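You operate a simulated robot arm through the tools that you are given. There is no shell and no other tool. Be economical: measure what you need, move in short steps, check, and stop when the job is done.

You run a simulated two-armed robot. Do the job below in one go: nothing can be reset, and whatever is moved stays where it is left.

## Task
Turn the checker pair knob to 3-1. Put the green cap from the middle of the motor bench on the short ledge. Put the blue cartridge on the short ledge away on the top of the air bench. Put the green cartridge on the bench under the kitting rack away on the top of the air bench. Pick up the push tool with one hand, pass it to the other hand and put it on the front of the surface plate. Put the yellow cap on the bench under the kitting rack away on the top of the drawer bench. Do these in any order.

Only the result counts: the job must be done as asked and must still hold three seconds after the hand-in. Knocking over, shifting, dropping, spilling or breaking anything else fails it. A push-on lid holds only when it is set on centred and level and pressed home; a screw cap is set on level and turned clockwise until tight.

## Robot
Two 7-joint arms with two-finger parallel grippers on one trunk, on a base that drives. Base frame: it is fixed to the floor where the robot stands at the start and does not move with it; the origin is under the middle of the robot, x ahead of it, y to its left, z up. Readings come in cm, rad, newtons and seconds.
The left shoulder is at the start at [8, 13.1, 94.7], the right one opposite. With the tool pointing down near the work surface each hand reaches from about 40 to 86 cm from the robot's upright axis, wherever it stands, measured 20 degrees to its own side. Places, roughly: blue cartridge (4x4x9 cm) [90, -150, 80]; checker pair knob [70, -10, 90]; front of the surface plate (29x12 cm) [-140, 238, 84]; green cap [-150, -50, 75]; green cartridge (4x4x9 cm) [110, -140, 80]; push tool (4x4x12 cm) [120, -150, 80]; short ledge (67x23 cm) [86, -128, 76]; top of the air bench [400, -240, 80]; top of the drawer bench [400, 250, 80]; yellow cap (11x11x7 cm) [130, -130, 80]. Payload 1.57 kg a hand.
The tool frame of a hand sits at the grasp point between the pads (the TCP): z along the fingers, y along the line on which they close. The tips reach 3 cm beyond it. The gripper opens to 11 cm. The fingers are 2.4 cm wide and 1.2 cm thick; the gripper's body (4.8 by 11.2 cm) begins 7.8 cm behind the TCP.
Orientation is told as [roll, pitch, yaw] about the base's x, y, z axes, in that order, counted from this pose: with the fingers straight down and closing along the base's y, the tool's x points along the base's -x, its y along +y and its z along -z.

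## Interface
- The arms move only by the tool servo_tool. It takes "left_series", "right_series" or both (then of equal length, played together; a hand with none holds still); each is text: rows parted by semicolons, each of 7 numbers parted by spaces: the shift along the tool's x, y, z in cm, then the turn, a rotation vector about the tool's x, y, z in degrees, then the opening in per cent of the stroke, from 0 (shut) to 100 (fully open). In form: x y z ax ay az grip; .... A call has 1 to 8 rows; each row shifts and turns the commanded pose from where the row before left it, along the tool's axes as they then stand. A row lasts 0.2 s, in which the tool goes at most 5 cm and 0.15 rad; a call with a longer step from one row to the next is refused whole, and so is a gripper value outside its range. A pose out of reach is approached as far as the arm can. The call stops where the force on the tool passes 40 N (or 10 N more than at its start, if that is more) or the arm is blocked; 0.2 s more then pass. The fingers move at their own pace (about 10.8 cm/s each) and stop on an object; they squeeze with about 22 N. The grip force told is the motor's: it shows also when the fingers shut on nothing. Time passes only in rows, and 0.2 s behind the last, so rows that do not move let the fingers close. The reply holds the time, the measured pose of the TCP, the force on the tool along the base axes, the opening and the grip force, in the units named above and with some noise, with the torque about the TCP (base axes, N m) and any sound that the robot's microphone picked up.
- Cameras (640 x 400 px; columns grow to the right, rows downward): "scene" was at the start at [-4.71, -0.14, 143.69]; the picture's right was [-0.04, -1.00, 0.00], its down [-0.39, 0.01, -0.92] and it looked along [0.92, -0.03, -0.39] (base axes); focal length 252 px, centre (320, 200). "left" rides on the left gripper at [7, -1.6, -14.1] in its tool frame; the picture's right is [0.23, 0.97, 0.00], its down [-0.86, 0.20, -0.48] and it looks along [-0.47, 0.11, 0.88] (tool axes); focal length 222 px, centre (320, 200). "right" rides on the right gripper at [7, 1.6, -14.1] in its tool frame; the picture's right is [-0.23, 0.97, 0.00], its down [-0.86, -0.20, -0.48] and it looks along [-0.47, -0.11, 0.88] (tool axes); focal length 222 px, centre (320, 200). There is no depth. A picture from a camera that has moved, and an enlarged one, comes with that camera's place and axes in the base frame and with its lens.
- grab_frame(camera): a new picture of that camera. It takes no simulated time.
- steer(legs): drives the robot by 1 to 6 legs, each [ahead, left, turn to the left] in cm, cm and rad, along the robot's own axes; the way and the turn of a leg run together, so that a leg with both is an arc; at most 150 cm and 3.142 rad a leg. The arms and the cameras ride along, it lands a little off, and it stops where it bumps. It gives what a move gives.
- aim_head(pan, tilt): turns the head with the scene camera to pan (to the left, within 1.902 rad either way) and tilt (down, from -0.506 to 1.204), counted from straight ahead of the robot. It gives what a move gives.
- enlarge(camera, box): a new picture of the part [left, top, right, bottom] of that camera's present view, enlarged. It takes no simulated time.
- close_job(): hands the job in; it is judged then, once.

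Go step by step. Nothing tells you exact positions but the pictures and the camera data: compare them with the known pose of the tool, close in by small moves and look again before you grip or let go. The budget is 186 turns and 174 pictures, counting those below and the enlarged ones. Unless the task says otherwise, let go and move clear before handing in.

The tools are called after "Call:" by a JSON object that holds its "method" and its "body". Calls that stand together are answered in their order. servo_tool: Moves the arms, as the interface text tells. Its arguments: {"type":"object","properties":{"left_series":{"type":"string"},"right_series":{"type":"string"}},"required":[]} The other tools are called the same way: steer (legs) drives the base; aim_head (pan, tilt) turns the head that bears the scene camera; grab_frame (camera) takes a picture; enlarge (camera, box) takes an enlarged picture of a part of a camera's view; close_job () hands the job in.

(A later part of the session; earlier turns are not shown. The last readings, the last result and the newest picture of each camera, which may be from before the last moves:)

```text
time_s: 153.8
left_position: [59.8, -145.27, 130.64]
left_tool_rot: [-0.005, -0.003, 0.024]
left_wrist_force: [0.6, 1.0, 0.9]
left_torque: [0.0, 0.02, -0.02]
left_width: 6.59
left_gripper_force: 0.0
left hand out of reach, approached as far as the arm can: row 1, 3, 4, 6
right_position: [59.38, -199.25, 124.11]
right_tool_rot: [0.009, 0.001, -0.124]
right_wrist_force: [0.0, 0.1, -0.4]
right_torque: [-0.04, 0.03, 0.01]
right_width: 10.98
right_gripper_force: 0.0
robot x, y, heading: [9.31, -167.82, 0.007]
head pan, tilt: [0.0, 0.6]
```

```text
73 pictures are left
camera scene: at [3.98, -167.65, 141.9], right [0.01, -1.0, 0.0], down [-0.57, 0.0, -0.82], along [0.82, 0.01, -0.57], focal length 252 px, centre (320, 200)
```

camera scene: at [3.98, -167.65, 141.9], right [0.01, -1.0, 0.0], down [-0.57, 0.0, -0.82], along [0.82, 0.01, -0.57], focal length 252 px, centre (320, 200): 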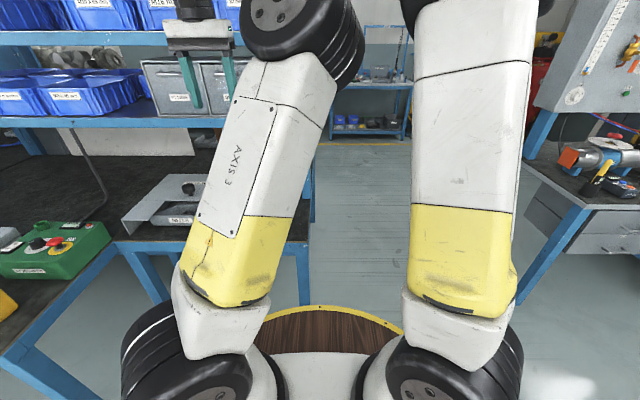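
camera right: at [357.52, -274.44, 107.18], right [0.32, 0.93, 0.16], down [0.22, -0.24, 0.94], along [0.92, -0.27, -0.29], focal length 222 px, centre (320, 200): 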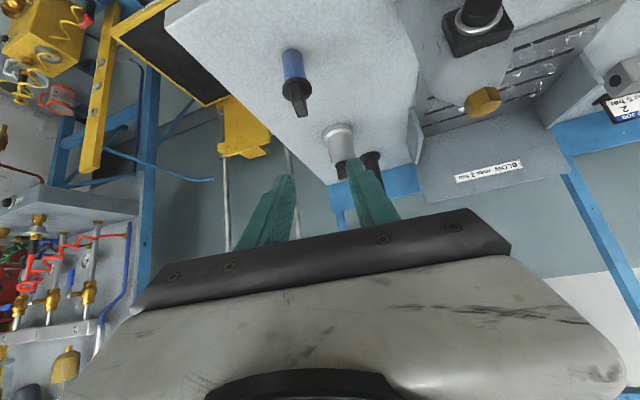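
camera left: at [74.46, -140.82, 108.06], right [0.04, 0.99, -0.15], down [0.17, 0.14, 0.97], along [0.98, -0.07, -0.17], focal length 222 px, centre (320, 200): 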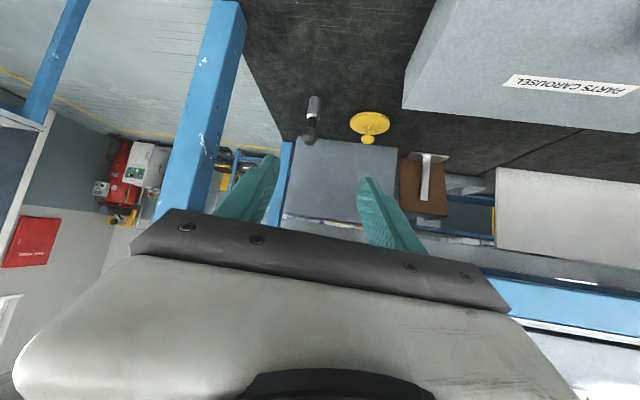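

Call:
{"method": "steer", "body": {"legs": [[-25, 0, 0]]}}

Call:
{"method": "servo_tool", "body": {"left_series": "0 -4.5 0 0 0 0 60; 0 -4.5 0 0 0 0 60; 0 -4.5 0 0 0 0 60; 0 -4.5 0 0 0 0 60; -2 -4 0 0 0 0 60; -3 -3 0 0 0 0 60; -4.5 0 0 0 0 0 60; -4.5 0 0 0 0 0 60"}}

Call:
{"method": "servo_tool", "body": {"left_series": "-4.5 0 1 0 0 0 60; -4.5 0 1 0 0 0 60; -4.5 0 1 0 0 0 60; -4.5 0 1 0 0 0 60; 0 4.5 1 0 0 0 60; 0 4.5 1 0 0 0 60; 0 4.5 1 0 0 0 60; 0 4.5 1 0 0 0 60"}}

Call:
{"method": "grab_frame", "body": {"camera": "scene"}}

```text
time_s: 155.6
left_position: [34.91, -145.48, 130.75]
left_tool_rot: [-0.005, -0.002, 0.027]
left_wrist_force: [0.7, 0.1, 0.6]
left_torque: [0.0, 0.01, 0.0]
left_width: 6.59
left_gripper_force: 0.0
right_position: [34.49, -199.38, 124.21]
right_tool_rot: [0.009, 0.003, -0.125]
right_wrist_force: [-0.1, 0.5, 0.3]
right_torque: [0.03, 0.0, -0.05]
right_width: 10.99
right_gripper_force: 0.1
robot x, y, heading: [-15.9, -168.11, 0.008]
head pan, tilt: [0.0, 0.6]
```

```text
time_s: 157.4
left_position: [45.87, -168.71, 128.87]
left_tool_rot: [-0.006, -0.008, 0.022]
left_wrist_force: [0.0, 1.1, 1.1]
left_torque: [0.04, -0.06, 0.04]
left_width: 6.58
left_gripper_force: 0.1
left hand out of reach, approached as far as the arm can: row 7, 8
right_position: [34.35, -199.51, 124.18]
right_tool_rot: [0.008, 0.002, -0.126]
right_wrist_force: [-0.2, 0.9, 0.6]
right_torque: [0.05, -0.07, -0.03]
right_width: 11.02
right_gripper_force: 0.1
robot x, y, heading: [-15.96, -168.21, 0.008]
head pan, tilt: [0.0, 0.6]
```

```text
time_s: 159.2
left_position: [45.8, -156.57, 117.38]
left_tool_rot: [-0.005, -0.001, 0.025]
left_wrist_force: [0.2, 0.0, -0.8]
left_torque: [0.05, 0.01, -0.01]
left_width: 6.58
left_gripper_force: 0.1
left hand out of reach, approached as far as the arm can: row 1, 2, 3, 4, 6, 7
right_position: [34.44, -199.48, 124.23]
right_tool_rot: [0.01, 0.001, -0.124]
right_wrist_force: [-0.7, 0.1, 0.3]
right_torque: [0.03, 0.0, 0.01]
right_width: 10.99
right_gripper_force: 0.1
robot x, y, heading: [-15.92, -168.07, 0.009]
head pan, tilt: [0.0, 0.6]
```

```text
72 pictures are left
camera scene: at [-21.01, -167.91, 141.9], right [0.01, -1.0, 0.0], down [-0.56, 0.0, -0.83], along [0.82, 0.01, -0.56], focal length 252 px, centre (320, 200)
```

scene: 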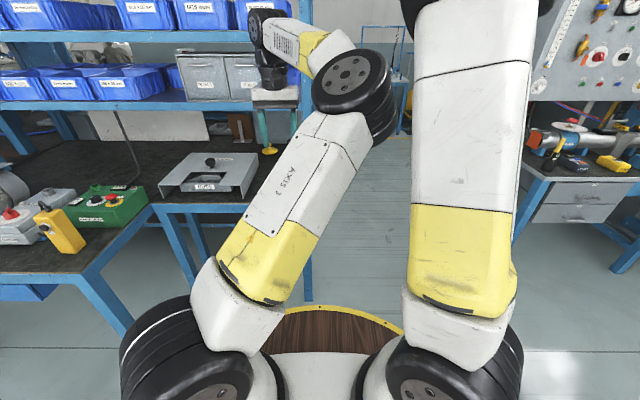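

Both elbows sit inward, which blocks work in the middle. I'll try spinning the left tool clockwise so that the wrist limit drives the elbow back outward.

Call:
{"method": "servo_tool", "body": {"left_series": "0 0 0 0 0 8.5 60; 0 0 0 0 0 8.5 60; 0 0 0 0 0 8.5 60; 0 0 0 0 0 8.5 60; 0 0 0 0 0 8.5 60; 0 0 0 0 0 8.5 60; 0 0 0 0 0 8.5 60; 0 0 0 0 0 8.5 60"}}

Call:
{"method": "servo_tool", "body": {"left_series": "0 0 0 0 0 8.5 60; 0 0 0 0 0 8.5 60; 0 0 0 0 0 8.5 60; 0 0 0 0 0 8.5 60; 0 0 0 0 0 8.5 60; 0 0 0 0 0 8.5 60; 0 0 0 0 0 8.5 60; 0 0 0 0 0 8.5 60"}}

Call:
{"method": "grab_frame", "body": {"camera": "scene"}}

```text
time_s: 161.0
left_position: [45.55, -156.38, 117.42]
left_tool_rot: [0.0, -0.008, -1.163]
left_wrist_force: [0.6, -1.0, -0.1]
left_torque: [0.01, -0.02, 0.01]
left_width: 6.6
left_gripper_force: 0.1
right_position: [34.52, -199.34, 124.19]
right_tool_rot: [0.007, 0.003, -0.123]
right_wrist_force: [-1.2, 0.4, 0.3]
right_torque: [0.0, 0.02, 0.0]
right_width: 10.99
right_gripper_force: 0.1
robot x, y, heading: [-15.56, -168.15, 0.01]
head pan, tilt: [0.0, 0.6]
```

```text
time_s: 162.8
left_position: [45.53, -156.35, 117.44]
left_tool_rot: [0.004, -0.004, -2.349]
left_wrist_force: [0.3, -0.5, 0.9]
left_torque: [0.03, 0.02, 0.01]
left_width: 6.63
left_gripper_force: 0.0
right_position: [34.44, -199.48, 124.18]
right_tool_rot: [0.008, 0.0, -0.124]
right_wrist_force: [-0.4, -0.5, -0.1]
right_torque: [0.0, 0.01, 0.01]
right_width: 10.99
right_gripper_force: 0.0
robot x, y, heading: [-15.56, -168.42, 0.007]
head pan, tilt: [0.0, 0.6]
```

```text
71 pictures are left
camera scene: at [-20.98, -167.88, 141.9], right [0.01, -1.0, 0.0], down [-0.57, -0.01, -0.82], along [0.82, 0.01, -0.57], focal length 252 px, centre (320, 200)
```

scene: 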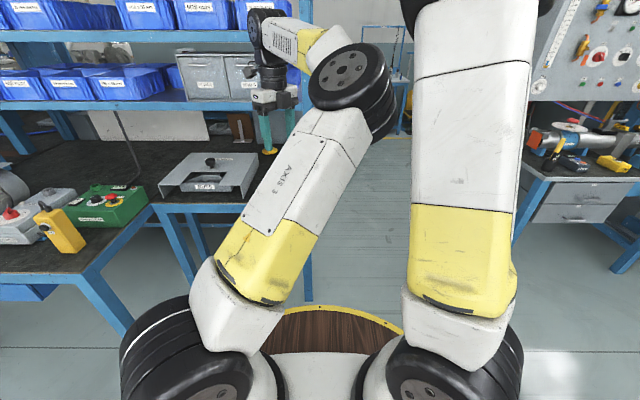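

The left wrist had been at its limit; now it is free with the tool turned. I'll move the hand outward to bring the elbow left.

Call:
{"method": "servo_tool", "body": {"left_series": "0 -4.5 0 0 0 8 60; 0 -4.5 0 0 0 8 60; 0 -4.5 0 0 0 8 60; 0 -4.5 0 0 0 8 60; 0 -4.5 0 0 0 8 60; 0 -4.5 0 0 0 4 60; 0 -4.5 0 0 0 0 60; 0 -4.5 0 0 0 0 60"}}

Call:
{"method": "grab_frame", "body": {"camera": "scene"}}

```text
time_s: 164.6
left_position: [32.97, -135.24, 120.24]
left_tool_rot: [0.005, 0.004, -3.065]
left_wrist_force: [1.0, -0.9, -0.9]
left_torque: [0.11, 0.09, 0.02]
left_width: 6.59
left_gripper_force: 0.1
left hand out of reach, approached as far as the arm can: row 5, 6, 7, 8
right_position: [34.48, -199.55, 124.09]
right_tool_rot: [0.009, 0.002, -0.123]
right_wrist_force: [-0.3, -1.9, -0.3]
right_torque: [0.07, 0.05, 0.01]
right_width: 11.0
right_gripper_force: 0.1
robot x, y, heading: [-15.58, -168.13, 0.009]
head pan, tilt: [0.0, 0.6]
```

```text
70 pictures are left
camera scene: at [-20.88, -167.96, 141.91], right [0.01, -1.0, 0.0], down [-0.57, 0.0, -0.82], along [0.82, 0.01, -0.57], focal length 252 px, centre (320, 200)
```

scene: 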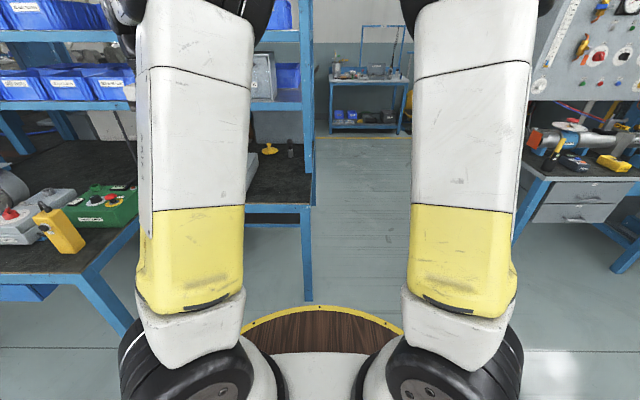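

Call:
{"method": "servo_tool", "body": {"left_series": "2 4 1 0 0 0 60; 2 4 1 0 0 0 60; 2 4 1 0 0 0 60; 2 4 1 0 0 0 60; 3 3 1 0 0 0 60; 3 0 0 0 0 0 60"}}

Call:
{"method": "grab_frame", "body": {"camera": "scene"}}

```text
time_s: 166.0
left_position: [45.76, -153.38, 115.29]
left_tool_rot: [0.004, 0.004, -3.064]
left_wrist_force: [-0.3, -0.5, 0.2]
left_torque: [-0.03, 0.01, 0.0]
left_width: 6.58
left_gripper_force: 0.0
left hand out of reach, approached as far as the arm can: row 6
right_position: [34.43, -199.42, 124.18]
right_tool_rot: [0.009, 0.002, -0.125]
right_wrist_force: [-0.5, 0.3, 0.1]
right_torque: [0.01, -0.03, 0.01]
right_width: 10.99
right_gripper_force: 0.0
robot x, y, heading: [-16.01, -167.9, 0.005]
head pan, tilt: [0.0, 0.6]
```

```text
69 pictures are left
camera scene: at [-20.98, -167.89, 141.9], right [0.01, -1.0, 0.0], down [-0.57, -0.01, -0.82], along [0.82, 0.01, -0.57], focal length 252 px, centre (320, 200)
```

scene: 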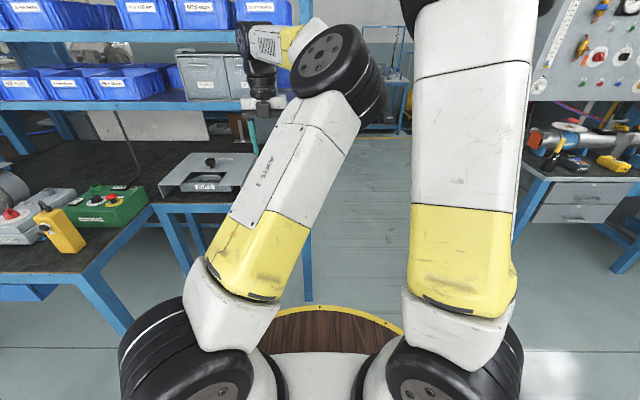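

Call:
{"method": "servo_tool", "body": {"left_series": "0 0 0 0 0 8.5 60; 0 0 0 0 0 8.5 60; 0 0 0 0 0 8.5 60; 0 0 0 0 0 8.5 60; 0 0 0 0 0 8.5 60; 0 0 0 0 0 8.5 60; 0 0 0 0 0 8.5 60; 0 0 0 0 0 8.5 60"}}

Call:
{"method": "servo_tool", "body": {"left_series": "0 0 0 0 0 8.5 60; 0 0 0 0 0 8.5 60; 0 0 0 0 0 8.5 60; 0 0 0 0 0 8.5 60; 0 0 0 0 0 8.5 60; 0 0 0 0 0 8.5 60; 0 0 0 0 0 8.5 60; 0 0 0 0 0 8.5 60"}}

Call:
{"method": "servo_tool", "body": {"left_series": "0 0 0 0 0 8.5 60; 0 0 0 0 0 8.5 60; 0 0 0 0 0 8.5 60; 0 0 0 0 0 8.5 60; 0 0 0 0 0 8.5 60; 0 0 0 0 0 8.5 60; 0 0 0 0 0 8.5 60; 0 0 0 0 0 8.5 60"}}

Call:
{"method": "grab_frame", "body": {"camera": "scene"}}

```text
time_s: 167.8
left_position: [45.52, -153.42, 115.36]
left_tool_rot: [0.0, 0.004, 2.03]
left_wrist_force: [0.5, -0.4, -0.3]
left_torque: [-0.04, 0.01, -0.01]
left_width: 6.6
left_gripper_force: 0.0
right_position: [34.41, -199.53, 124.14]
right_tool_rot: [0.009, 0.002, -0.125]
right_wrist_force: [0.0, 0.8, -0.2]
right_torque: [0.0, -0.03, 0.01]
right_width: 10.99
right_gripper_force: 0.1
robot x, y, heading: [-15.92, -168.17, 0.008]
head pan, tilt: [0.0, 0.6]
```

```text
time_s: 169.6
left_position: [45.47, -153.44, 115.45]
left_tool_rot: [-0.006, 0.002, 0.845]
left_wrist_force: [0.4, -0.2, 0.4]
left_torque: [0.0, 0.01, 0.02]
left_width: 6.59
left_gripper_force: 0.1
right_position: [34.4, -199.51, 124.26]
right_tool_rot: [0.009, 0.002, -0.126]
right_wrist_force: [0.2, -0.8, -0.7]
right_torque: [-0.01, 0.02, -0.03]
right_width: 11.01
right_gripper_force: 0.0
robot x, y, heading: [-16.11, -168.26, 0.011]
head pan, tilt: [0.0, 0.6]
```

```text
time_s: 171.4
left_position: [43.73, -165.68, 116.56]
left_tool_rot: [-0.011, -0.001, 0.098]
left_wrist_force: [-0.6, 0.7, 0.6]
left_torque: [0.0, 0.0, 0.01]
left_width: 6.6
left_gripper_force: 0.0
left hand out of reach, approached as far as the arm can: row 2, 3, 4, 5, 6, 7, 8
right_position: [34.57, -199.49, 124.2]
right_tool_rot: [0.009, 0.002, -0.125]
right_wrist_force: [-0.1, 0.1, 0.1]
right_torque: [0.0, 0.01, -0.04]
right_width: 10.98
right_gripper_force: 0.1
robot x, y, heading: [-15.78, -167.94, 0.012]
head pan, tilt: [0.0, 0.6]
```

```text
68 pictures are left
camera scene: at [-20.99, -167.87, 141.9], right [0.01, -1.0, 0.0], down [-0.57, -0.01, -0.82], along [0.82, 0.01, -0.57], focal length 252 px, centre (320, 200)
```

scene: 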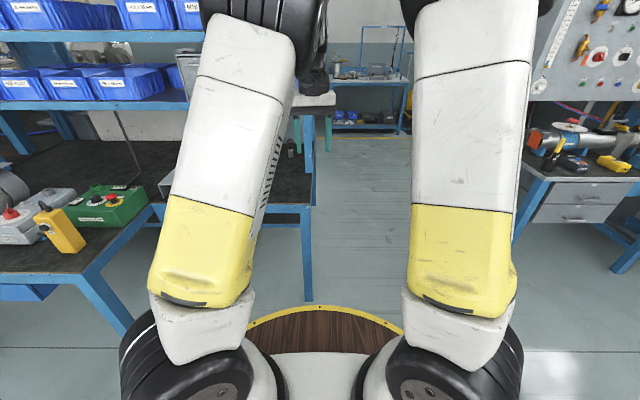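

The left arm's elbow has come back outward. One more push that way, then unwind.

Call:
{"method": "servo_tool", "body": {"left_series": "0 1 0 0 0 8.5 60; 0 1 0 0 0 8.5 60; 0 1 0 0 0 8.5 60; 0 1 0 0 0 8.5 60; 0 1 0 0 0 8.5 60; 0 1 0 0 0 8.5 60; 0 1 0 0 0 8.5 60; 0 1 0 0 0 8.5 60"}}

Call:
{"method": "grab_frame", "body": {"camera": "scene"}}

```text
time_s: 173.2
left_position: [43.66, -165.74, 116.57]
left_tool_rot: [-0.01, 0.0, 0.099]
left_wrist_force: [-0.3, 0.2, -0.5]
left_torque: [0.01, -0.04, -0.02]
left_width: 6.6
left_gripper_force: 0.1
left hand out of reach, approached as far as the arm can: row 1, 2, 3, 4, 5, 6, 7, 8
right_position: [34.48, -199.45, 124.19]
right_tool_rot: [0.008, 0.002, -0.124]
right_wrist_force: [-0.4, -0.5, -0.4]
right_torque: [-0.02, -0.02, -0.01]
right_width: 11.0
right_gripper_force: 0.1
robot x, y, heading: [-15.71, -168.04, 0.011]
head pan, tilt: [0.0, 0.6]
```

```text
67 pictures are left
camera scene: at [-20.99, -167.88, 141.9], right [0.01, -1.0, 0.0], down [-0.57, -0.01, -0.82], along [0.82, 0.01, -0.57], focal length 252 px, centre (320, 200)
```

scene: 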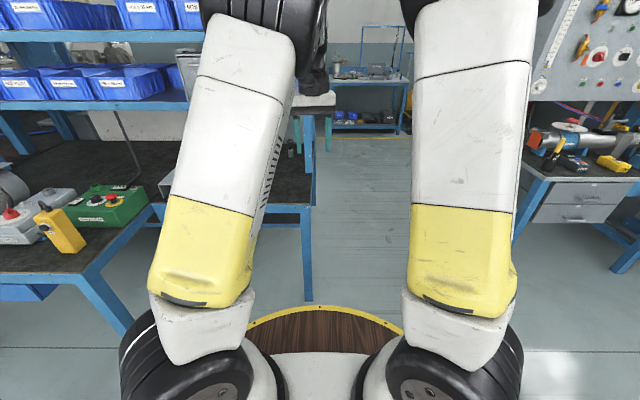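

Call:
{"method": "servo_tool", "body": {"left_series": "0 0 0 0 0 -8.5 60; 0 0 0 0 0 -8.5 60; 0 0 0 0 0 -8.5 60; 0 0 0 0 0 -8.5 60; 0 0 0 0 0 -8.5 60; 0 0 0 0 0 -8.5 60; 0 0 0 0 0 -8.5 60; 0 0 0 0 0 -8.5 60"}}

Call:
{"method": "servo_tool", "body": {"left_series": "0 0 0 0 0 -8.5 60; 0 0 0 0 0 -8.5 60; 0 0 0 0 0 -8.5 60; 0 0 0 0 0 -8.5 60; 0 0 0 0 0 -8.5 60; 0 0 0 0 0 -8.5 60; 0 0 0 0 0 -8.5 60; 0 0 0 0 0 -8.5 60"}}

Call:
{"method": "servo_tool", "body": {"left_series": "0 -2 1 0 0 -8.5 60; 0 -4 1 0 0 -8.5 60; 0 -4 1 0 0 -8.5 60; 0 -4 1 0 0 -8.5 60; 0 -4 1 0 0 -4 60; 0 -4 1 0 0 0 60; 2 0 0 0 0 0 60; 2 0 0 0 0 0 60"}}

Call:
{"method": "grab_frame", "body": {"camera": "scene"}}

```text
time_s: 175.0
left_position: [43.7, -165.61, 116.71]
left_tool_rot: [-0.004, 0.01, 1.287]
left_wrist_force: [0.3, -0.3, -0.2]
left_torque: [-0.01, -0.01, 0.03]
left_width: 6.62
left_gripper_force: 0.0
right_position: [34.43, -199.41, 124.28]
right_tool_rot: [0.008, 0.004, -0.126]
right_wrist_force: [0.2, -0.6, 0.0]
right_torque: [-0.01, 0.04, 0.0]
right_width: 11.01
right_gripper_force: 0.1
robot x, y, heading: [-16.08, -167.88, 0.015]
head pan, tilt: [0.0, 0.6]
```

```text
time_s: 176.8
left_position: [43.83, -165.36, 116.72]
left_tool_rot: [0.007, 0.009, 2.482]
left_wrist_force: [0.1, 0.3, 0.5]
left_torque: [0.0, -0.03, 0.01]
left_width: 6.58
left_gripper_force: 0.1
right_position: [34.39, -199.58, 124.29]
right_tool_rot: [0.012, 0.0, -0.124]
right_wrist_force: [0.5, -0.4, 0.7]
right_torque: [-0.04, 0.02, 0.01]
right_width: 10.99
right_gripper_force: 0.1
robot x, y, heading: [-16.01, -168.03, 0.008]
head pan, tilt: [0.0, 0.6]
```

```text
time_s: 178.6
left_position: [45.25, -153.0, 114.44]
left_tool_rot: [0.011, 0.001, 3.136]
left_wrist_force: [0.9, -0.1, 0.7]
left_torque: [0.0, -0.05, 0.03]
left_width: 6.58
left_gripper_force: 0.1
left hand out of reach, approached as far as the arm can: row 3, 4, 6, 7, 8
right_position: [34.45, -199.45, 124.17]
right_tool_rot: [0.008, 0.002, -0.124]
right_wrist_force: [-0.3, 0.0, -0.1]
right_torque: [0.0, 0.01, 0.01]
right_width: 10.99
right_gripper_force: 0.0
robot x, y, heading: [-16.08, -168.2, 0.008]
head pan, tilt: [0.0, 0.6]
```

```text
66 pictures are left
camera scene: at [-20.99, -167.88, 141.9], right [0.01, -1.0, 0.0], down [-0.57, -0.01, -0.82], along [0.82, 0.01, -0.57], focal length 252 px, centre (320, 200)
```

scene: 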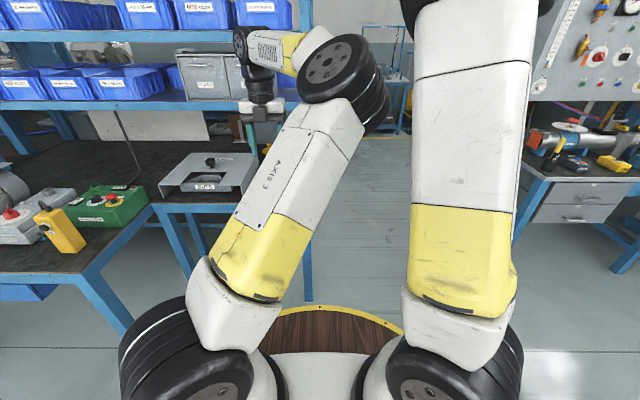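

The sideways move flipped it inward again. I'll redo the spin and stay near yaw 0 this time.

Call:
{"method": "servo_tool", "body": {"left_series": "0 0 0 0 0 8.5 60; 0 0 0 0 0 8.5 60; 0 0 0 0 0 8.5 60; 0 0 0 0 0 8.5 60; 0 0 0 0 0 8.5 60; 0 0 0 0 0 8.5 60; 0 0 0 0 0 8.5 60; 0 0 0 0 0 8.5 60"}}

Call:
{"method": "servo_tool", "body": {"left_series": "0 0 0 0 0 8.5 60; 0 0 0 0 0 8.5 60; 0 0 0 0 0 8.5 60; 0 0 0 0 0 8.5 60; 0 0 0 0 0 8.5 60; 0 0 0 0 0 8.5 60; 0 0 0 0 0 8.5 60; 0 0 0 0 0 8.5 60"}}

Call:
{"method": "servo_tool", "body": {"left_series": "0 0 0 0 0 8.5 60; 0 0 0 0 0 8.5 60; 0 0 0 0 0 8.5 60; 0 0 0 0 0 8.5 60; 0 0 0 0 0 8.5 60; 0 0 0 0 0 8.5 60; 0 0 0 0 0 8.5 60; 0 0 0 0 0 8.5 60"}}

Call:
{"method": "servo_tool", "body": {"left_series": "1 0 -1 0 0 0 60; 1 0 -1 0 0 0 60; 1 2 -1 0 0 0 60; 0 3 -1 0 0 0 60; 0 3 0 0 0 0 60; 0 3 0 0 0 0 60"}}

Call:
{"method": "grab_frame", "body": {"camera": "scene"}}

```text
time_s: 180.4
left_position: [45.11, -152.95, 114.18]
left_tool_rot: [0.005, 0.009, 1.946]
left_wrist_force: [-0.1, 0.5, -0.1]
left_torque: [0.03, -0.01, -0.01]
left_width: 6.6
left_gripper_force: 0.1
right_position: [34.5, -199.48, 124.2]
right_tool_rot: [0.009, 0.0, -0.124]
right_wrist_force: [-0.3, 0.8, -1.1]
right_torque: [-0.02, 0.02, 0.01]
right_width: 11.03
right_gripper_force: 0.1
robot x, y, heading: [-15.54, -168.22, 0.012]
head pan, tilt: [0.0, 0.6]
```

```text
time_s: 182.2
left_position: [45.06, -152.95, 114.25]
left_tool_rot: [-0.006, 0.008, 0.761]
left_wrist_force: [0.1, -0.1, 0.2]
left_torque: [-0.01, -0.05, 0.0]
left_width: 6.58
left_gripper_force: 0.0
right_position: [34.3, -199.47, 124.07]
right_tool_rot: [0.009, 0.002, -0.125]
right_wrist_force: [0.7, -1.2, -0.4]
right_torque: [0.01, -0.02, -0.03]
right_width: 10.99
right_gripper_force: 0.2
robot x, y, heading: [-15.76, -168.0, 0.011]
head pan, tilt: [0.0, 0.6]
```

```text
time_s: 184.0
left_position: [43.4, -165.73, 115.52]
left_tool_rot: [-0.015, 0.001, 0.099]
left_wrist_force: [0.0, -0.8, 0.1]
left_torque: [0.0, -0.01, 0.01]
left_width: 6.61
left_gripper_force: 0.1
left hand out of reach, approached as far as the arm can: row 2, 3, 4, 5, 6, 7, 8
right_position: [34.39, -199.42, 124.18]
right_tool_rot: [0.009, 0.003, -0.122]
right_wrist_force: [0.5, -0.1, 0.5]
right_torque: [0.0, -0.04, 0.02]
right_width: 11.03
right_gripper_force: 0.0
robot x, y, heading: [-15.81, -167.83, 0.008]
head pan, tilt: [0.0, 0.6]
```

```text
time_s: 185.4
left_position: [40.29, -165.1, 119.6]
left_tool_rot: [-0.016, 0.001, 0.111]
left_wrist_force: [-0.7, 0.0, 0.5]
left_torque: [0.01, -0.01, 0.01]
left_width: 6.58
left_gripper_force: 0.1
left hand out of reach, approached as far as the arm can: row 3, 4, 5, 6
right_position: [34.39, -199.46, 124.23]
right_tool_rot: [0.009, 0.001, -0.125]
right_wrist_force: [0.5, -1.1, -0.1]
right_torque: [0.02, 0.03, 0.01]
right_width: 10.99
right_gripper_force: 0.0
robot x, y, heading: [-15.76, -167.98, 0.003]
head pan, tilt: [0.0, 0.6]
```

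```text
65 pictures are left
camera scene: at [-20.99, -167.88, 141.9], right [0.01, -1.0, 0.0], down [-0.57, -0.01, -0.82], along [0.82, 0.01, -0.57], focal length 252 px, centre (320, 200)
```

scene: 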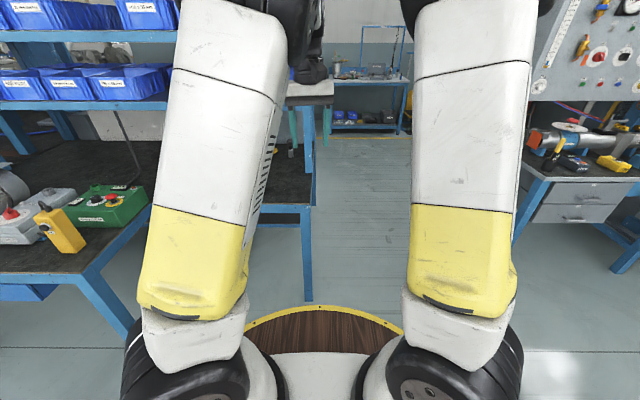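

Left elbow is outward now but the wrist is at its limit. I'll move the hand left while turning it along, to keep the elbow out.

Call:
{"method": "servo_tool", "body": {"left_series": "-0.3 2.5 0 0 0 -6 60; -0.5 2.4 0 0 0 -6 60; -0.8 2.4 0 0 0 -6 60; -1 2.3 0 0 0 -6 60; -1.2 2.2 0 0 0 -6 60; -1.4 2.1 0 0 0 -6 60; -1.6 2 0 0 0 -6 60; -1.7 1.9 0 0 0 -6 60"}}

Call:
{"method": "grab_frame", "body": {"camera": "scene"}}

```text
time_s: 187.2
left_position: [40.06, -144.85, 119.46]
left_tool_rot: [-0.011, 0.005, 0.934]
left_wrist_force: [0.1, -0.7, 0.5]
left_torque: [0.02, 0.01, 0.0]
left_width: 6.61
left_gripper_force: 0.1
right_position: [34.43, -199.54, 124.05]
right_tool_rot: [0.009, 0.002, -0.124]
right_wrist_force: [-0.7, -0.3, -0.3]
right_torque: [0.01, 0.01, 0.0]
right_width: 11.04
right_gripper_force: 0.1
robot x, y, heading: [-15.98, -167.87, 0.015]
head pan, tilt: [0.0, 0.6]
```

```text
64 pictures are left
camera scene: at [-20.99, -167.9, 141.9], right [0.01, -1.0, 0.0], down [-0.57, 0.0, -0.82], along [0.82, 0.01, -0.57], focal length 252 px, centre (320, 200)
```

scene: 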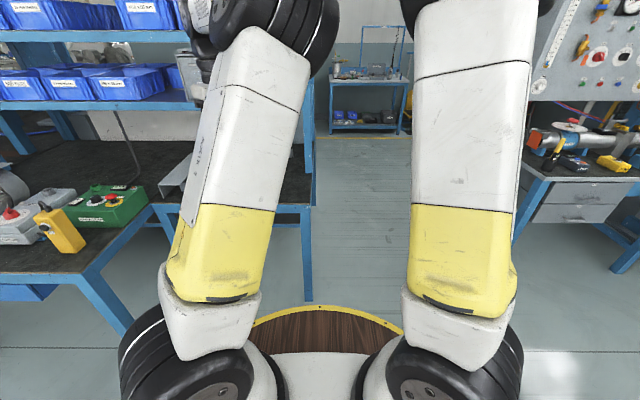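

Call:
{"method": "servo_tool", "body": {"left_series": "0 0 0 0 0 3 60; 0 0 0 0 0 3 60; 0 0 0 0 0 3 60; 0 0 0 0 0 3 60; 0 0 0 0 0 3 60; 0 0 0 0 0 3 60; 0 0 0 0 0 3 60; 0 0 0 0 0 3 60"}}

Call:
{"method": "servo_tool", "body": {"left_series": "0 0 0 0 0 3 60; 0 0 0 0 0 3 60; 0 0 0 0 0 3 60; 0 0 0 0 0 3 60; 0 0 0 0 0 3 60; 0 0 0 0 0 3 60; 0 0 0 0 0 3 60; 0 0 0 0 0 3 60"}}

Call:
{"method": "grab_frame", "body": {"camera": "scene"}}

```text
time_s: 189.0
left_position: [38.92, -146.09, 119.34]
left_tool_rot: [-0.012, 0.007, 0.516]
left_wrist_force: [0.4, 0.3, 0.4]
left_torque: [-0.01, -0.01, -0.03]
left_width: 6.59
left_gripper_force: 0.0
left hand out of reach, approached as far as the arm can: row 6, 7, 8
right_position: [34.49, -199.37, 124.15]
right_tool_rot: [0.009, 0.002, -0.123]
right_wrist_force: [0.5, 0.1, 0.4]
right_torque: [0.03, 0.0, 0.04]
right_width: 11.02
right_gripper_force: 0.1
robot x, y, heading: [-15.63, -168.31, 0.009]
head pan, tilt: [0.0, 0.6]
```

```text
time_s: 190.8
left_position: [43.56, -164.59, 120.96]
left_tool_rot: [-0.014, 0.004, 0.111]
left_wrist_force: [0.2, 0.1, 0.5]
left_torque: [-0.02, -0.02, 0.03]
left_width: 6.6
left_gripper_force: 0.0
left hand out of reach, approached as far as the arm can: row 1, 2, 3, 4, 5, 6, 7, 8
right_position: [34.39, -199.41, 124.14]
right_tool_rot: [0.009, 0.002, -0.124]
right_wrist_force: [-0.7, 0.3, 0.3]
right_torque: [0.0, -0.02, 0.01]
right_width: 10.99
right_gripper_force: 0.1
robot x, y, heading: [-16.09, -167.93, 0.011]
head pan, tilt: [0.0, 0.6]
```

```text
63 pictures are left
camera scene: at [-20.99, -167.86, 141.9], right [0.01, -1.0, 0.0], down [-0.57, -0.01, -0.82], along [0.82, 0.01, -0.57], focal length 252 px, centre (320, 200)
```

scene: 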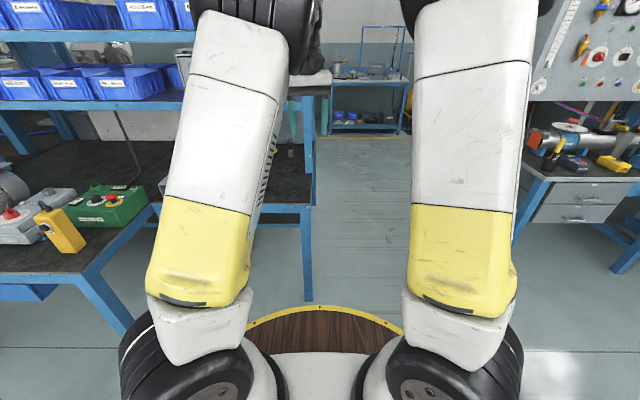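

The left arm now has the same posture that worked for the green cartridge (hand near the middle, yaw ≈ 0). I'll lower and slant it here, with the right hand moved outward.

Call:
{"method": "servo_tool", "body": {"left_series": "0 -1 3.5 0 0 0 60; 0 -1 3.5 0 0 0 60; 0 -1 3.5 0 0 0 60; 0 -1 3.5 0 0 0 60; 0 -1 3.5 0 0 0 60; 0 -1 3.5 0 0 0 60", "right_series": "0 -3 0 0 0 0 100; 0 -3 0 0 0 0 100; 0 -3 0 0 0 0 100; 0 0 0 0 0 0 100; 0 0 0 0 0 0 100; 0 0 0 0 0 0 100"}}

Call:
{"method": "servo_tool", "body": {"left_series": "0 0 0 0 -8 0 60; 0 0 0 0 -8 0 60; 0 0 0 0 -8 0 60; 0 0 0 0 -8 0 60; 0 0 0 0 -8 0 60; 0 0 0 0 -8 0 60"}}

Call:
{"method": "grab_frame", "body": {"camera": "scene"}}

```text
time_s: 192.2
left_position: [44.1, -170.96, 100.18]
left_tool_rot: [-0.01, -0.002, 0.1]
left_wrist_force: [0.0, -0.5, -0.5]
left_torque: [0.03, -0.01, 0.03]
left_width: 6.63
left_gripper_force: 0.0
right_position: [34.43, -199.4, 124.18]
right_tool_rot: [0.009, 0.002, -0.123]
right_wrist_force: [0.6, -0.2, -0.3]
right_torque: [-0.04, -0.01, 0.01]
right_width: 11.0
right_gripper_force: 0.0
right hand out of reach, approached as far as the arm can: row 1, 2, 3
robot x, y, heading: [-15.68, -168.34, 0.007]
head pan, tilt: [0.0, 0.6]
```

```text
time_s: 193.6
left_position: [46.14, -163.54, 99.68]
left_tool_rot: [-0.051, -0.791, 0.276]
left_wrist_force: [0.3, 0.3, -0.3]
left_torque: [0.04, 0.03, -0.01]
left_width: 6.61
left_gripper_force: 0.0
right_position: [33.67, -201.02, 125.46]
right_tool_rot: [0.073, -0.044, -0.136]
right_wrist_force: [0.2, -0.2, -0.3]
right_torque: [0.0, 0.03, -0.01]
right_width: 11.02
right_gripper_force: 0.2
robot x, y, heading: [-15.6, -167.79, 0.006]
head pan, tilt: [0.0, 0.6]
stopped in row 6 (left hand): the arm was blocked; the commanded pose is now the measured one
```

```text
62 pictures are left
camera scene: at [-20.97, -167.87, 141.9], right [0.01, -1.0, 0.0], down [-0.57, -0.01, -0.82], along [0.82, 0.01, -0.57], focal length 252 px, centre (320, 200)
```

scene: 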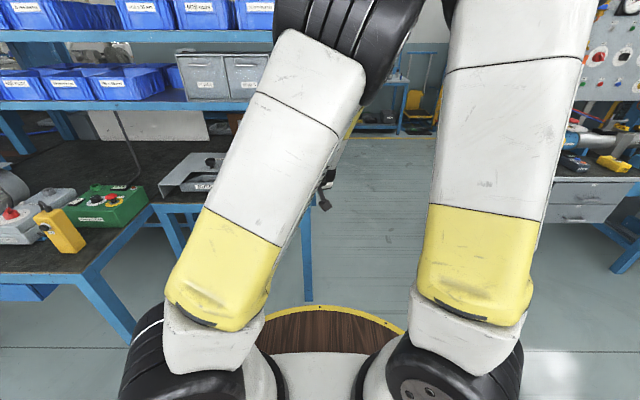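

The left elbow leans on the right arm. I'll stretch the right arm forward-right and low so its elbow clears the middle.

Call:
{"method": "servo_tool", "body": {"right_series": "-3.0 -1.7 2.5 0 0 5 100; -3.1 -1.5 3 0 0 5 100; -3.2 -1.2 3.2 0 0 5 100; -3.3 -0.9 3.3 0 0 5 100; -3.4 -0.6 3.3 0 0 5 100; -3.4 -0.2 3.3 0 0 5 100; -3.4 0.2 3.3 0 0 5 100; -3.4 0.5 3.3 0 0 5 100"}}

Call:
{"method": "grab_frame", "body": {"camera": "scene"}}

```text
time_s: 195.4
left_position: [45.96, -163.75, 99.7]
left_tool_rot: [-0.049, -0.791, 0.274]
left_wrist_force: [-0.8, -0.6, 0.8]
left_torque: [0.01, -0.01, 0.05]
left_width: 6.59
left_gripper_force: 0.1
right_position: [45.07, -206.55, 115.36]
right_tool_rot: [0.118, -0.032, -0.528]
right_wrist_force: [-1.4, -0.9, -0.2]
right_torque: [0.03, -0.07, 0.02]
right_width: 11.0
right_gripper_force: 0.0
right hand out of reach, approached as far as the arm can: row 1, 2, 3, 4, 5
robot x, y, heading: [-16.03, -167.98, 0.008]
head pan, tilt: [0.0, 0.6]
```

```text
61 pictures are left
camera scene: at [-21.07, -167.97, 141.9], right [0.01, -1.0, 0.0], down [-0.56, 0.0, -0.83], along [0.83, 0.01, -0.56], focal length 252 px, centre (320, 200)
```

scene: 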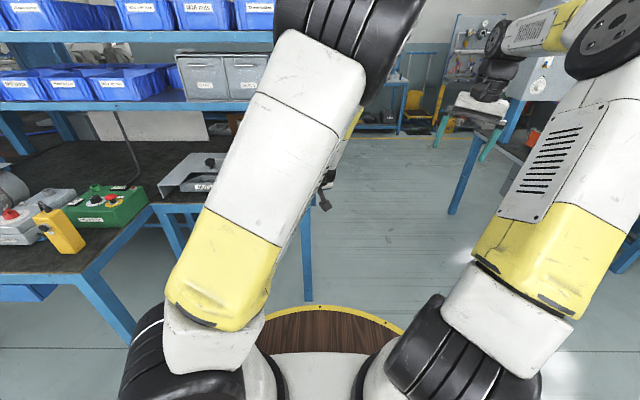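

The right arm flipped to its good outward posture. Now I bring the robot in and proceed with the left hand to the push tool.

Call:
{"method": "steer", "body": {"legs": [[0, 20, 0], [38, 0, 0]]}}

Call:
{"method": "servo_tool", "body": {"left_series": "0 0 0 -1 0 0 60; -1 -1 3.5 2.5 0 2.5 60; -1 -1 3.5 2.5 0 2.5 60; 0 0 0 0 0 0 60"}}

Call:
{"method": "grab_frame", "body": {"camera": "scene"}}

Call:
{"method": "enlarge", "body": {"camera": "left", "box": [180, 60, 460, 240]}}

```text
time_s: 199.1
left_position: [84.64, -142.74, 99.66]
left_tool_rot: [-0.049, -0.791, 0.273]
left_wrist_force: [-0.5, -0.3, 0.2]
left_torque: [-0.02, -0.03, -0.04]
left_width: 6.62
left_gripper_force: 0.1
right_position: [83.72, -185.27, 115.43]
right_tool_rot: [0.12, -0.033, -0.522]
right_wrist_force: [-0.3, 0.1, 0.2]
right_torque: [-0.01, -0.02, 0.0]
right_width: 11.01
right_gripper_force: 0.0
robot x, y, heading: [22.83, -147.07, 0.007]
head pan, tilt: [0.0, 0.6]
```

```text
time_s: 200.1
left_position: [91.43, -143.36, 96.28]
left_tool_rot: [-0.025, -0.794, 0.15]
left_wrist_force: [-0.5, -0.3, 0.3]
left_torque: [0.01, -0.03, -0.01]
left_width: 6.6
left_gripper_force: 0.1
right_position: [83.83, -185.39, 115.42]
right_tool_rot: [0.117, -0.033, -0.522]
right_wrist_force: [0.7, -0.4, -0.9]
right_torque: [-0.01, 0.0, 0.01]
right_width: 10.99
right_gripper_force: 0.1
robot x, y, heading: [22.95, -147.36, 0.016]
head pan, tilt: [0.0, 0.6]
```

```text
60 pictures are left
camera scene: at [17.53, -146.98, 141.9], right [0.01, -1.0, 0.0], down [-0.57, -0.01, -0.82], along [0.82, 0.01, -0.57], focal length 252 px, centre (320, 200)
```

scene: 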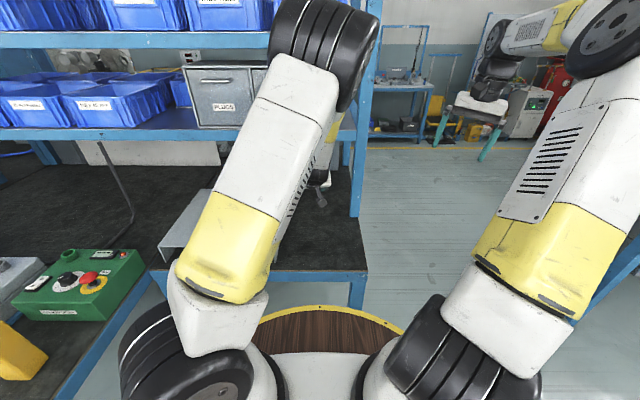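

```text
2.22 times, centred on (320, 150) of left
camera zoom: at [76.71, -146.76, 101.23], right [-0.28, 0.94, -0.18], down [0.23, 0.25, 0.94], along [0.93, 0.23, -0.29], focal length 494 px, centre (320, 311)
```

zoom: 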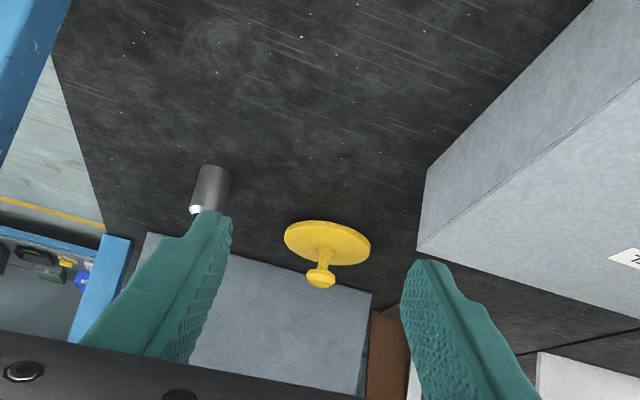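

Call:
{"method": "servo_tool", "body": {"left_series": "0 0 0 4.1 0 4 60; 0 0 0 1.4 -6 0 60; -1.2 -1.38 4.14 0 0 0 60; -1.2 -1.38 4.14 0 0 0 60; -1.2 -1.38 4.14 0 0 0 60; -1.2 -1.38 4.14 0 0 0 60; -1.2 -1.38 4.14 0 0 0 60; 0 0 0 0 0 0 60"}}

Call:
{"method": "enlarge", "body": {"camera": "left", "box": [180, 60, 460, 240]}}

Call:
{"method": "grab_frame", "body": {"camera": "scene"}}

```text
time_s: 201.4
left_position: [100.49, -154.84, 93.7]
left_tool_rot: [-0.047, -0.898, 0.053]
left_wrist_force: [-29.2, 11.5, 16.2]
left_torque: [-0.32, -0.43, -1.03]
left_width: 5.61
left_gripper_force: 0.1
left hand out of reach, approached as far as the arm can: row 1, 2, 3, 4, 5, 6
right_position: [83.6, -185.1, 115.46]
right_tool_rot: [0.118, -0.033, -0.521]
right_wrist_force: [0.5, 0.0, 0.2]
right_torque: [0.0, 0.01, 0.0]
right_width: 10.98
right_gripper_force: 0.1
robot x, y, heading: [22.73, -147.41, 0.007]
head pan, tilt: [0.0, 0.6]
stopped in row 6 (left hand): the force on the tool passed its limit at 115 N (the readings are from after the stop); the commanded pose is now the measured one
```

```text
2.22 times, centred on (320, 150) of left
camera zoom: at [85.06, -156.56, 97.18], right [-0.16, 0.97, -0.21], down [0.16, 0.23, 0.96], along [0.98, 0.12, -0.19], focal length 494 px, centre (320, 311)
```

zoom: 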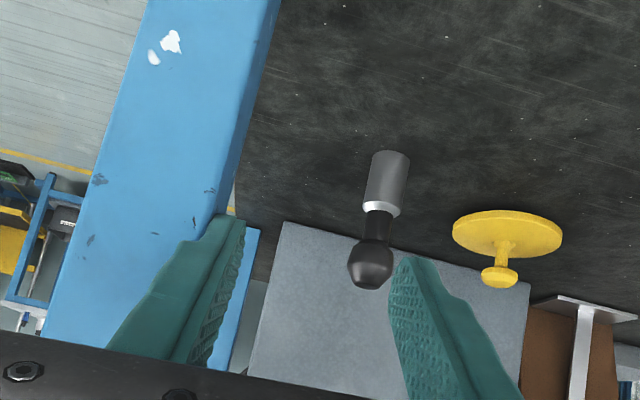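

```text
57 pictures are left
camera scene: at [17.3, -146.91, 141.9], right [0.01, -1.0, 0.0], down [-0.56, -0.01, -0.83], along [0.83, 0.01, -0.56], focal length 252 px, centre (320, 200)
```

scene: 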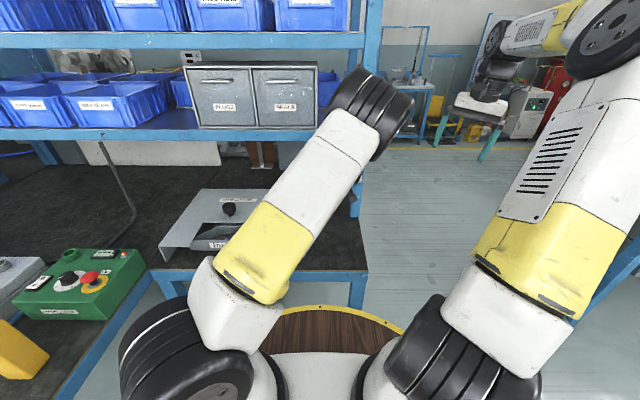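

The left wrist stays at its limit; the right arm is good now, so I'll take the push tool with the right hand from the open end of the bench (robot facing +y). First retract and raise the left arm.

Call:
{"method": "steer", "body": {"legs": [[-28, 0, 0]]}}

Call:
{"method": "servo_tool", "body": {"left_series": "0 0.5 -3 0 8.4 0 60; 0 0.5 -3 0 8.4 0 60; 0 0.5 -3.5 0 8.4 -3 60; 0 0.5 -4 0 8.4 -3 60; 0 0.5 -4 0 8.4 -4 60; 0 0.5 -4 0 8.4 -4 60; 0 1 -4 0 0 -4 60; 1 1 -4 0 0 -4 60"}}

Call:
{"method": "grab_frame", "body": {"camera": "scene"}}

```text
time_s: 203.4
left_position: [72.86, -155.42, 93.66]
left_tool_rot: [-0.049, -0.897, 0.051]
left_wrist_force: [0.3, -0.3, 0.0]
left_torque: [0.04, 0.01, 0.04]
left_width: 6.58
left_gripper_force: 0.0
right_position: [55.89, -185.57, 115.39]
right_tool_rot: [0.119, -0.034, -0.523]
right_wrist_force: [0.0, 0.2, -0.4]
right_torque: [0.0, -0.01, -0.03]
right_width: 11.0
right_gripper_force: 0.1
robot x, y, heading: [-5.51, -147.48, 0.006]
head pan, tilt: [0.0, 0.6]
```

```text
refused: row 3 steps farther than a row can; nothing moved
```

```text
56 pictures are left
camera scene: at [-10.27, -147.23, 141.9], right [0.01, -1.0, 0.0], down [-0.57, 0.0, -0.82], along [0.82, 0.01, -0.57], focal length 252 px, centre (320, 200)
```

scene: 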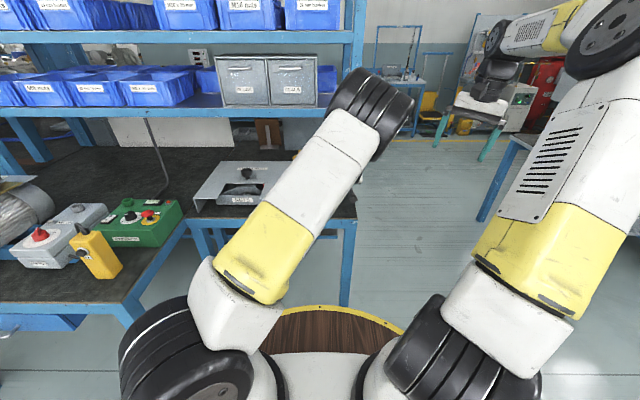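

Call:
{"method": "servo_tool", "body": {"left_series": "0 0.5 -3 0 8.4 0 60; 0 0.5 -3 0 8.4 0 60; 0 0.5 -3.5 0 8.4 0 60; 0 0.5 -4 0 8.4 0 60; 0 0.5 -4 0 8.4 0 60; 0 0.5 -4 0 8.4 0 60; 0 2 -4 0 0 -7 60; 1 2 -4 0 0 -7 60"}}

Call:
{"method": "servo_tool", "body": {"left_series": "1 3 0 0 0 -7 60; 0 3 0 0 0 -7 60; -1 3 0 0 0 -5 60; -2.2 3 2 0 0 -5 60; -3.2 1.5 3 0 0 -5 60; -3.3 0.9 3.3 0 0 -5 60; -3.4 0.6 3.3 0 0 -5 60; -3.4 0.2 3.3 0 0 -5 60"}}

Call:
{"method": "grab_frame", "body": {"camera": "scene"}}

```text
time_s: 205.2
left_position: [57.4, -150.82, 120.09]
left_tool_rot: [-0.033, -0.01, 0.256]
left_wrist_force: [0.9, -0.3, 0.4]
left_torque: [-0.01, 0.01, 0.0]
left_width: 6.59
left_gripper_force: 0.0
left hand out of reach, approached as far as the arm can: row 4, 5, 6
right_position: [56.01, -185.69, 115.36]
right_tool_rot: [0.119, -0.035, -0.524]
right_wrist_force: [0.7, 0.2, 0.3]
right_torque: [0.03, 0.03, -0.02]
right_width: 10.98
right_gripper_force: 0.0
robot x, y, heading: [-5.22, -147.13, 0.009]
head pan, tilt: [0.0, 0.6]
```

```text
time_s: 207.0
left_position: [58.03, -134.77, 109.03]
left_tool_rot: [-0.035, 0.011, 0.94]
left_wrist_force: [-1.2, -0.3, 0.4]
left_torque: [-0.05, -0.03, 0.02]
left_width: 6.6
left_gripper_force: 0.1
left hand out of reach, approached as far as the arm can: row 6, 7, 8
right_position: [55.86, -185.65, 115.57]
right_tool_rot: [0.119, -0.032, -0.524]
right_wrist_force: [0.0, 0.2, 1.1]
right_torque: [-0.11, 0.01, 0.0]
right_width: 11.0
right_gripper_force: 0.1
robot x, y, heading: [-5.48, -147.36, 0.009]
head pan, tilt: [0.0, 0.6]
```

```text
55 pictures are left
camera scene: at [-10.34, -147.16, 141.9], right [0.01, -1.0, 0.0], down [-0.56, -0.01, -0.83], along [0.83, 0.01, -0.56], focal length 252 px, centre (320, 200)
```

scene: 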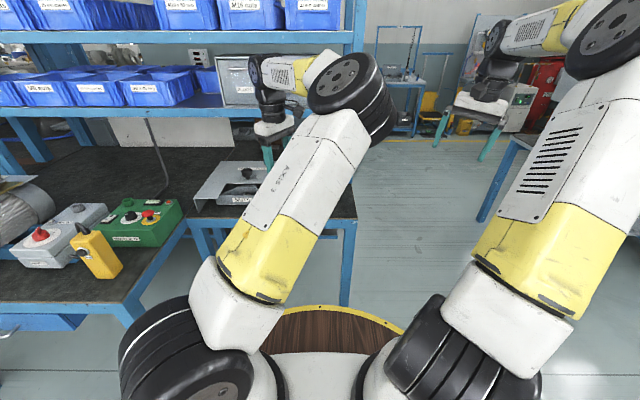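

Call:
{"method": "servo_tool", "body": {"left_series": "-3.4 0.5 2 0 0 -4 60; -3.4 0.5 2 0 0 -4 60; -3.4 0.5 2 0 0 -4 60; -3.4 0.5 2 0 0 -4 60; -3.4 0.5 1 0 0 -4 60; -3.4 0.5 1 0 0 -4 60; -3.4 0.5 1 0 0 -4 60; -3.4 0.5 1 0 0 -4 60"}}

Call:
{"method": "servo_tool", "body": {"left_series": "0 4 -2 0 0 0 60; 0 4 -2 0 0 0 60; 0 4 -2 0 0 0 60; 0 4 -2 0 0 0 60; 0 4 -2 0 0 0 60; 0 4 0 0 0 0 60; 0 4 0 0 0 0 60; 0 4 0 0 0 0 60"}}

Call:
{"method": "grab_frame", "body": {"camera": "scene"}}

```text
time_s: 208.8
left_position: [59.31, -137.12, 108.22]
left_tool_rot: [-0.033, 0.016, 1.121]
left_wrist_force: [0.7, -0.3, 0.4]
left_torque: [0.0, 0.03, 0.03]
left_width: 6.6
left_gripper_force: 0.1
left hand out of reach, approached as far as the arm can: row 1, 2, 3, 4, 5, 6, 7, 8
right_position: [55.9, -185.66, 115.42]
right_tool_rot: [0.12, -0.034, -0.525]
right_wrist_force: [0.0, -0.1, -0.5]
right_torque: [0.04, 0.02, 0.01]
right_width: 11.01
right_gripper_force: 0.2
robot x, y, heading: [-5.27, -147.43, 0.012]
head pan, tilt: [0.0, 0.6]
```

```text
time_s: 210.6
left_position: [30.0, -124.27, 117.08]
left_tool_rot: [-0.031, 0.019, 1.165]
left_wrist_force: [0.1, 0.3, 0.1]
left_torque: [-0.01, 0.0, 0.01]
left_width: 6.6
left_gripper_force: 0.0
right_position: [56.0, -185.58, 115.4]
right_tool_rot: [0.119, -0.035, -0.522]
right_wrist_force: [0.8, -0.2, -0.4]
right_torque: [0.0, 0.03, 0.0]
right_width: 11.0
right_gripper_force: 0.1
robot x, y, heading: [-5.53, -147.43, 0.014]
head pan, tilt: [0.0, 0.6]
```

```text
54 pictures are left
camera scene: at [-10.25, -147.21, 141.9], right [0.01, -1.0, 0.0], down [-0.57, 0.0, -0.82], along [0.82, 0.01, -0.57], focal length 252 px, centre (320, 200)
```

scene: 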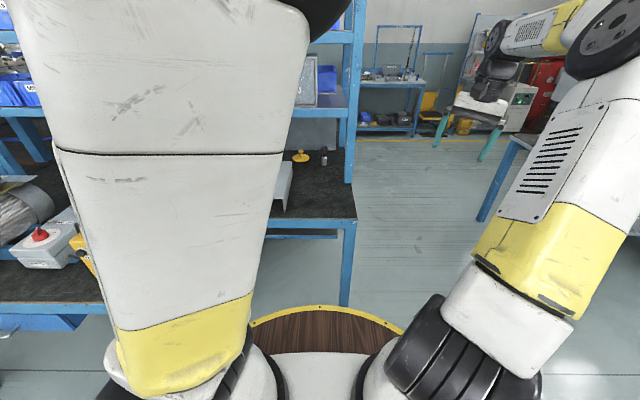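

Call:
{"method": "servo_tool", "body": {"left_series": "0 0 0 0 0 8.3 60; 0 0 0 0 0 8.3 60; 0 0 0 0 0 8.3 60; 0 0 0 0 0 8.3 60; 0 0 0 0 0 8.3 60; 0 0 0 0 0 8.3 60; 0 0 0 0 0 8.3 60; 0 0 0 0 0 8 60"}}

Call:
{"method": "servo_tool", "body": {"left_series": "-2.5 1 -1.5 0 0 0 60; -2.5 1 -1.5 0 0 0 60; -2.5 1 -1.5 0 0 0 60; -2.5 1 -1.5 0 0 0 60; -2.5 0 0 0 0 0 60; -2.5 0 0 0 0 0 60"}}

Call:
{"method": "grab_frame", "body": {"camera": "scene"}}

```text
time_s: 212.4
left_position: [32.63, -146.22, 115.49]
left_tool_rot: [-0.032, -0.02, 0.018]
left_wrist_force: [-0.2, 0.9, 0.7]
left_torque: [0.01, 0.02, 0.0]
left_width: 6.62
left_gripper_force: 0.1
left hand out of reach, approached as far as the arm can: row 3, 4, 5, 6, 7, 8
right_position: [55.95, -185.52, 115.39]
right_tool_rot: [0.119, -0.031, -0.524]
right_wrist_force: [0.7, 0.6, 0.0]
right_torque: [-0.01, 0.01, 0.01]
right_width: 11.01
right_gripper_force: 0.0
robot x, y, heading: [-5.09, -147.49, 0.006]
head pan, tilt: [0.0, 0.6]
```

```text
time_s: 213.8
left_position: [46.64, -148.26, 121.47]
left_tool_rot: [-0.031, -0.019, 0.018]
left_wrist_force: [-1.0, -0.1, 0.7]
left_torque: [0.02, -0.03, -0.01]
left_width: 6.6
left_gripper_force: 0.0
left hand out of reach, approached as far as the arm can: row 1, 2, 3, 4, 6
right_position: [55.92, -185.59, 115.41]
right_tool_rot: [0.119, -0.032, -0.524]
right_wrist_force: [-1.2, 0.4, 0.9]
right_torque: [0.01, -0.03, 0.02]
right_width: 11.03
right_gripper_force: 0.1
robot x, y, heading: [-5.15, -147.75, 0.011]
head pan, tilt: [0.0, 0.6]
```

```text
53 pictures are left
camera scene: at [-10.31, -147.22, 141.9], right [0.01, -1.0, 0.0], down [-0.56, 0.0, -0.83], along [0.83, 0.01, -0.56], focal length 252 px, centre (320, 200)
```

scene: 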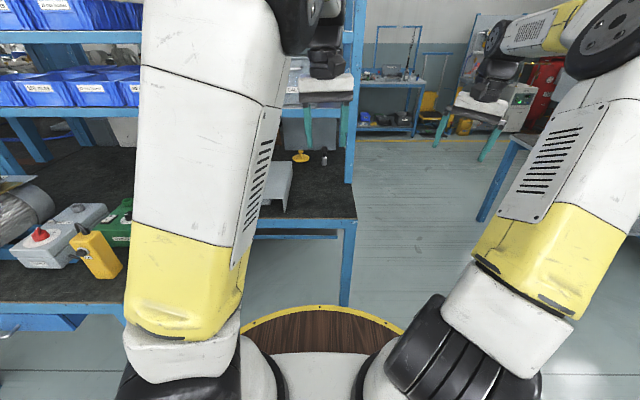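

Left arm is in a good posture at the middle. I now drive round to the bench end, facing +y.

Call:
{"method": "steer", "body": {"legs": [[0, -84, 0], [0, 0, 1.565], [0, -105, 0]]}}

Call:
{"method": "aim_head", "body": {"pan": -0.1, "tilt": 0.6}}

Call:
{"method": "grab_frame", "body": {"camera": "scene"}}

Call:
{"method": "grab_frame", "body": {"camera": "right"}}

```text
time_s: 226.9
left_position: [105.04, -183.26, 121.47]
left_tool_rot: [-0.029, -0.019, 1.522]
left_wrist_force: [0.1, -0.1, 0.3]
left_torque: [0.01, -0.01, -0.02]
left_width: 6.6
left_gripper_force: 0.0
right_position: [142.86, -176.65, 115.44]
right_tool_rot: [0.119, -0.033, 0.979]
right_wrist_force: [0.4, 0.4, 0.0]
right_torque: [0.01, -0.03, 0.02]
right_width: 10.98
right_gripper_force: 0.1
robot x, y, heading: [100.64, -234.95, 1.514]
head pan, tilt: [0.0, 0.6]
```

```text
time_s: 227.6
left_position: [105.06, -183.27, 121.32]
left_tool_rot: [-0.031, -0.019, 1.522]
left_wrist_force: [-1.4, -0.3, 0.6]
left_torque: [0.0, -0.01, 0.02]
left_width: 6.62
left_gripper_force: 0.1
right_position: [142.78, -176.57, 115.41]
right_tool_rot: [0.12, -0.034, 0.977]
right_wrist_force: [0.2, -0.4, 0.1]
right_torque: [0.01, -0.02, -0.02]
right_width: 11.01
right_gripper_force: 0.1
robot x, y, heading: [100.49, -234.79, 1.508]
head pan, tilt: [-0.099, 0.6]
```

```text
52 pictures are left
camera scene: at [101.09, -239.88, 141.9], right [0.99, -0.16, 0.0], down [-0.09, -0.56, -0.82], along [0.13, 0.81, -0.57], focal length 252 px, centre (320, 200)
```

scene: 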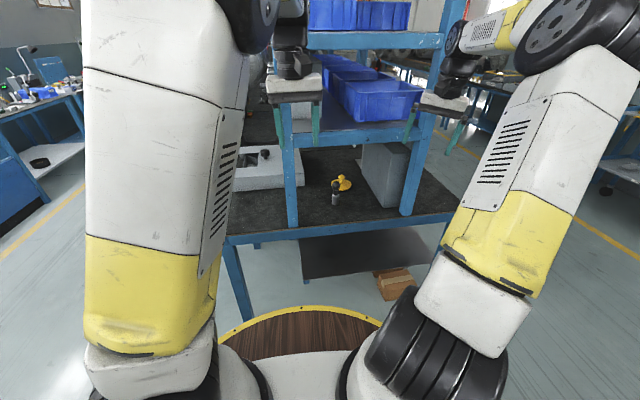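

```text
51 pictures are left
camera right: at [138.75, -182.77, 129.36], right [-0.68, 0.73, 0.12], down [0.68, 0.55, 0.48], along [0.28, 0.41, -0.87], focal length 222 px, centre (320, 200)
```

right: 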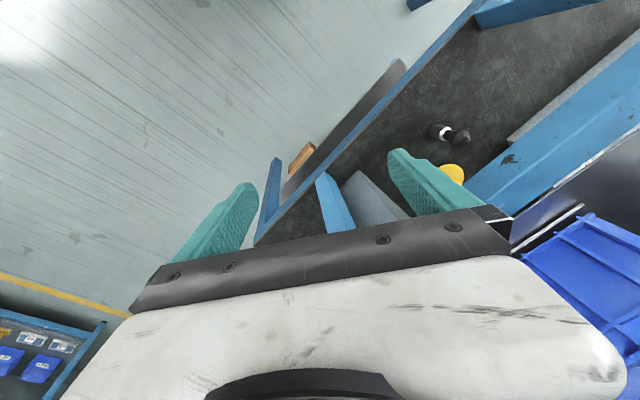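

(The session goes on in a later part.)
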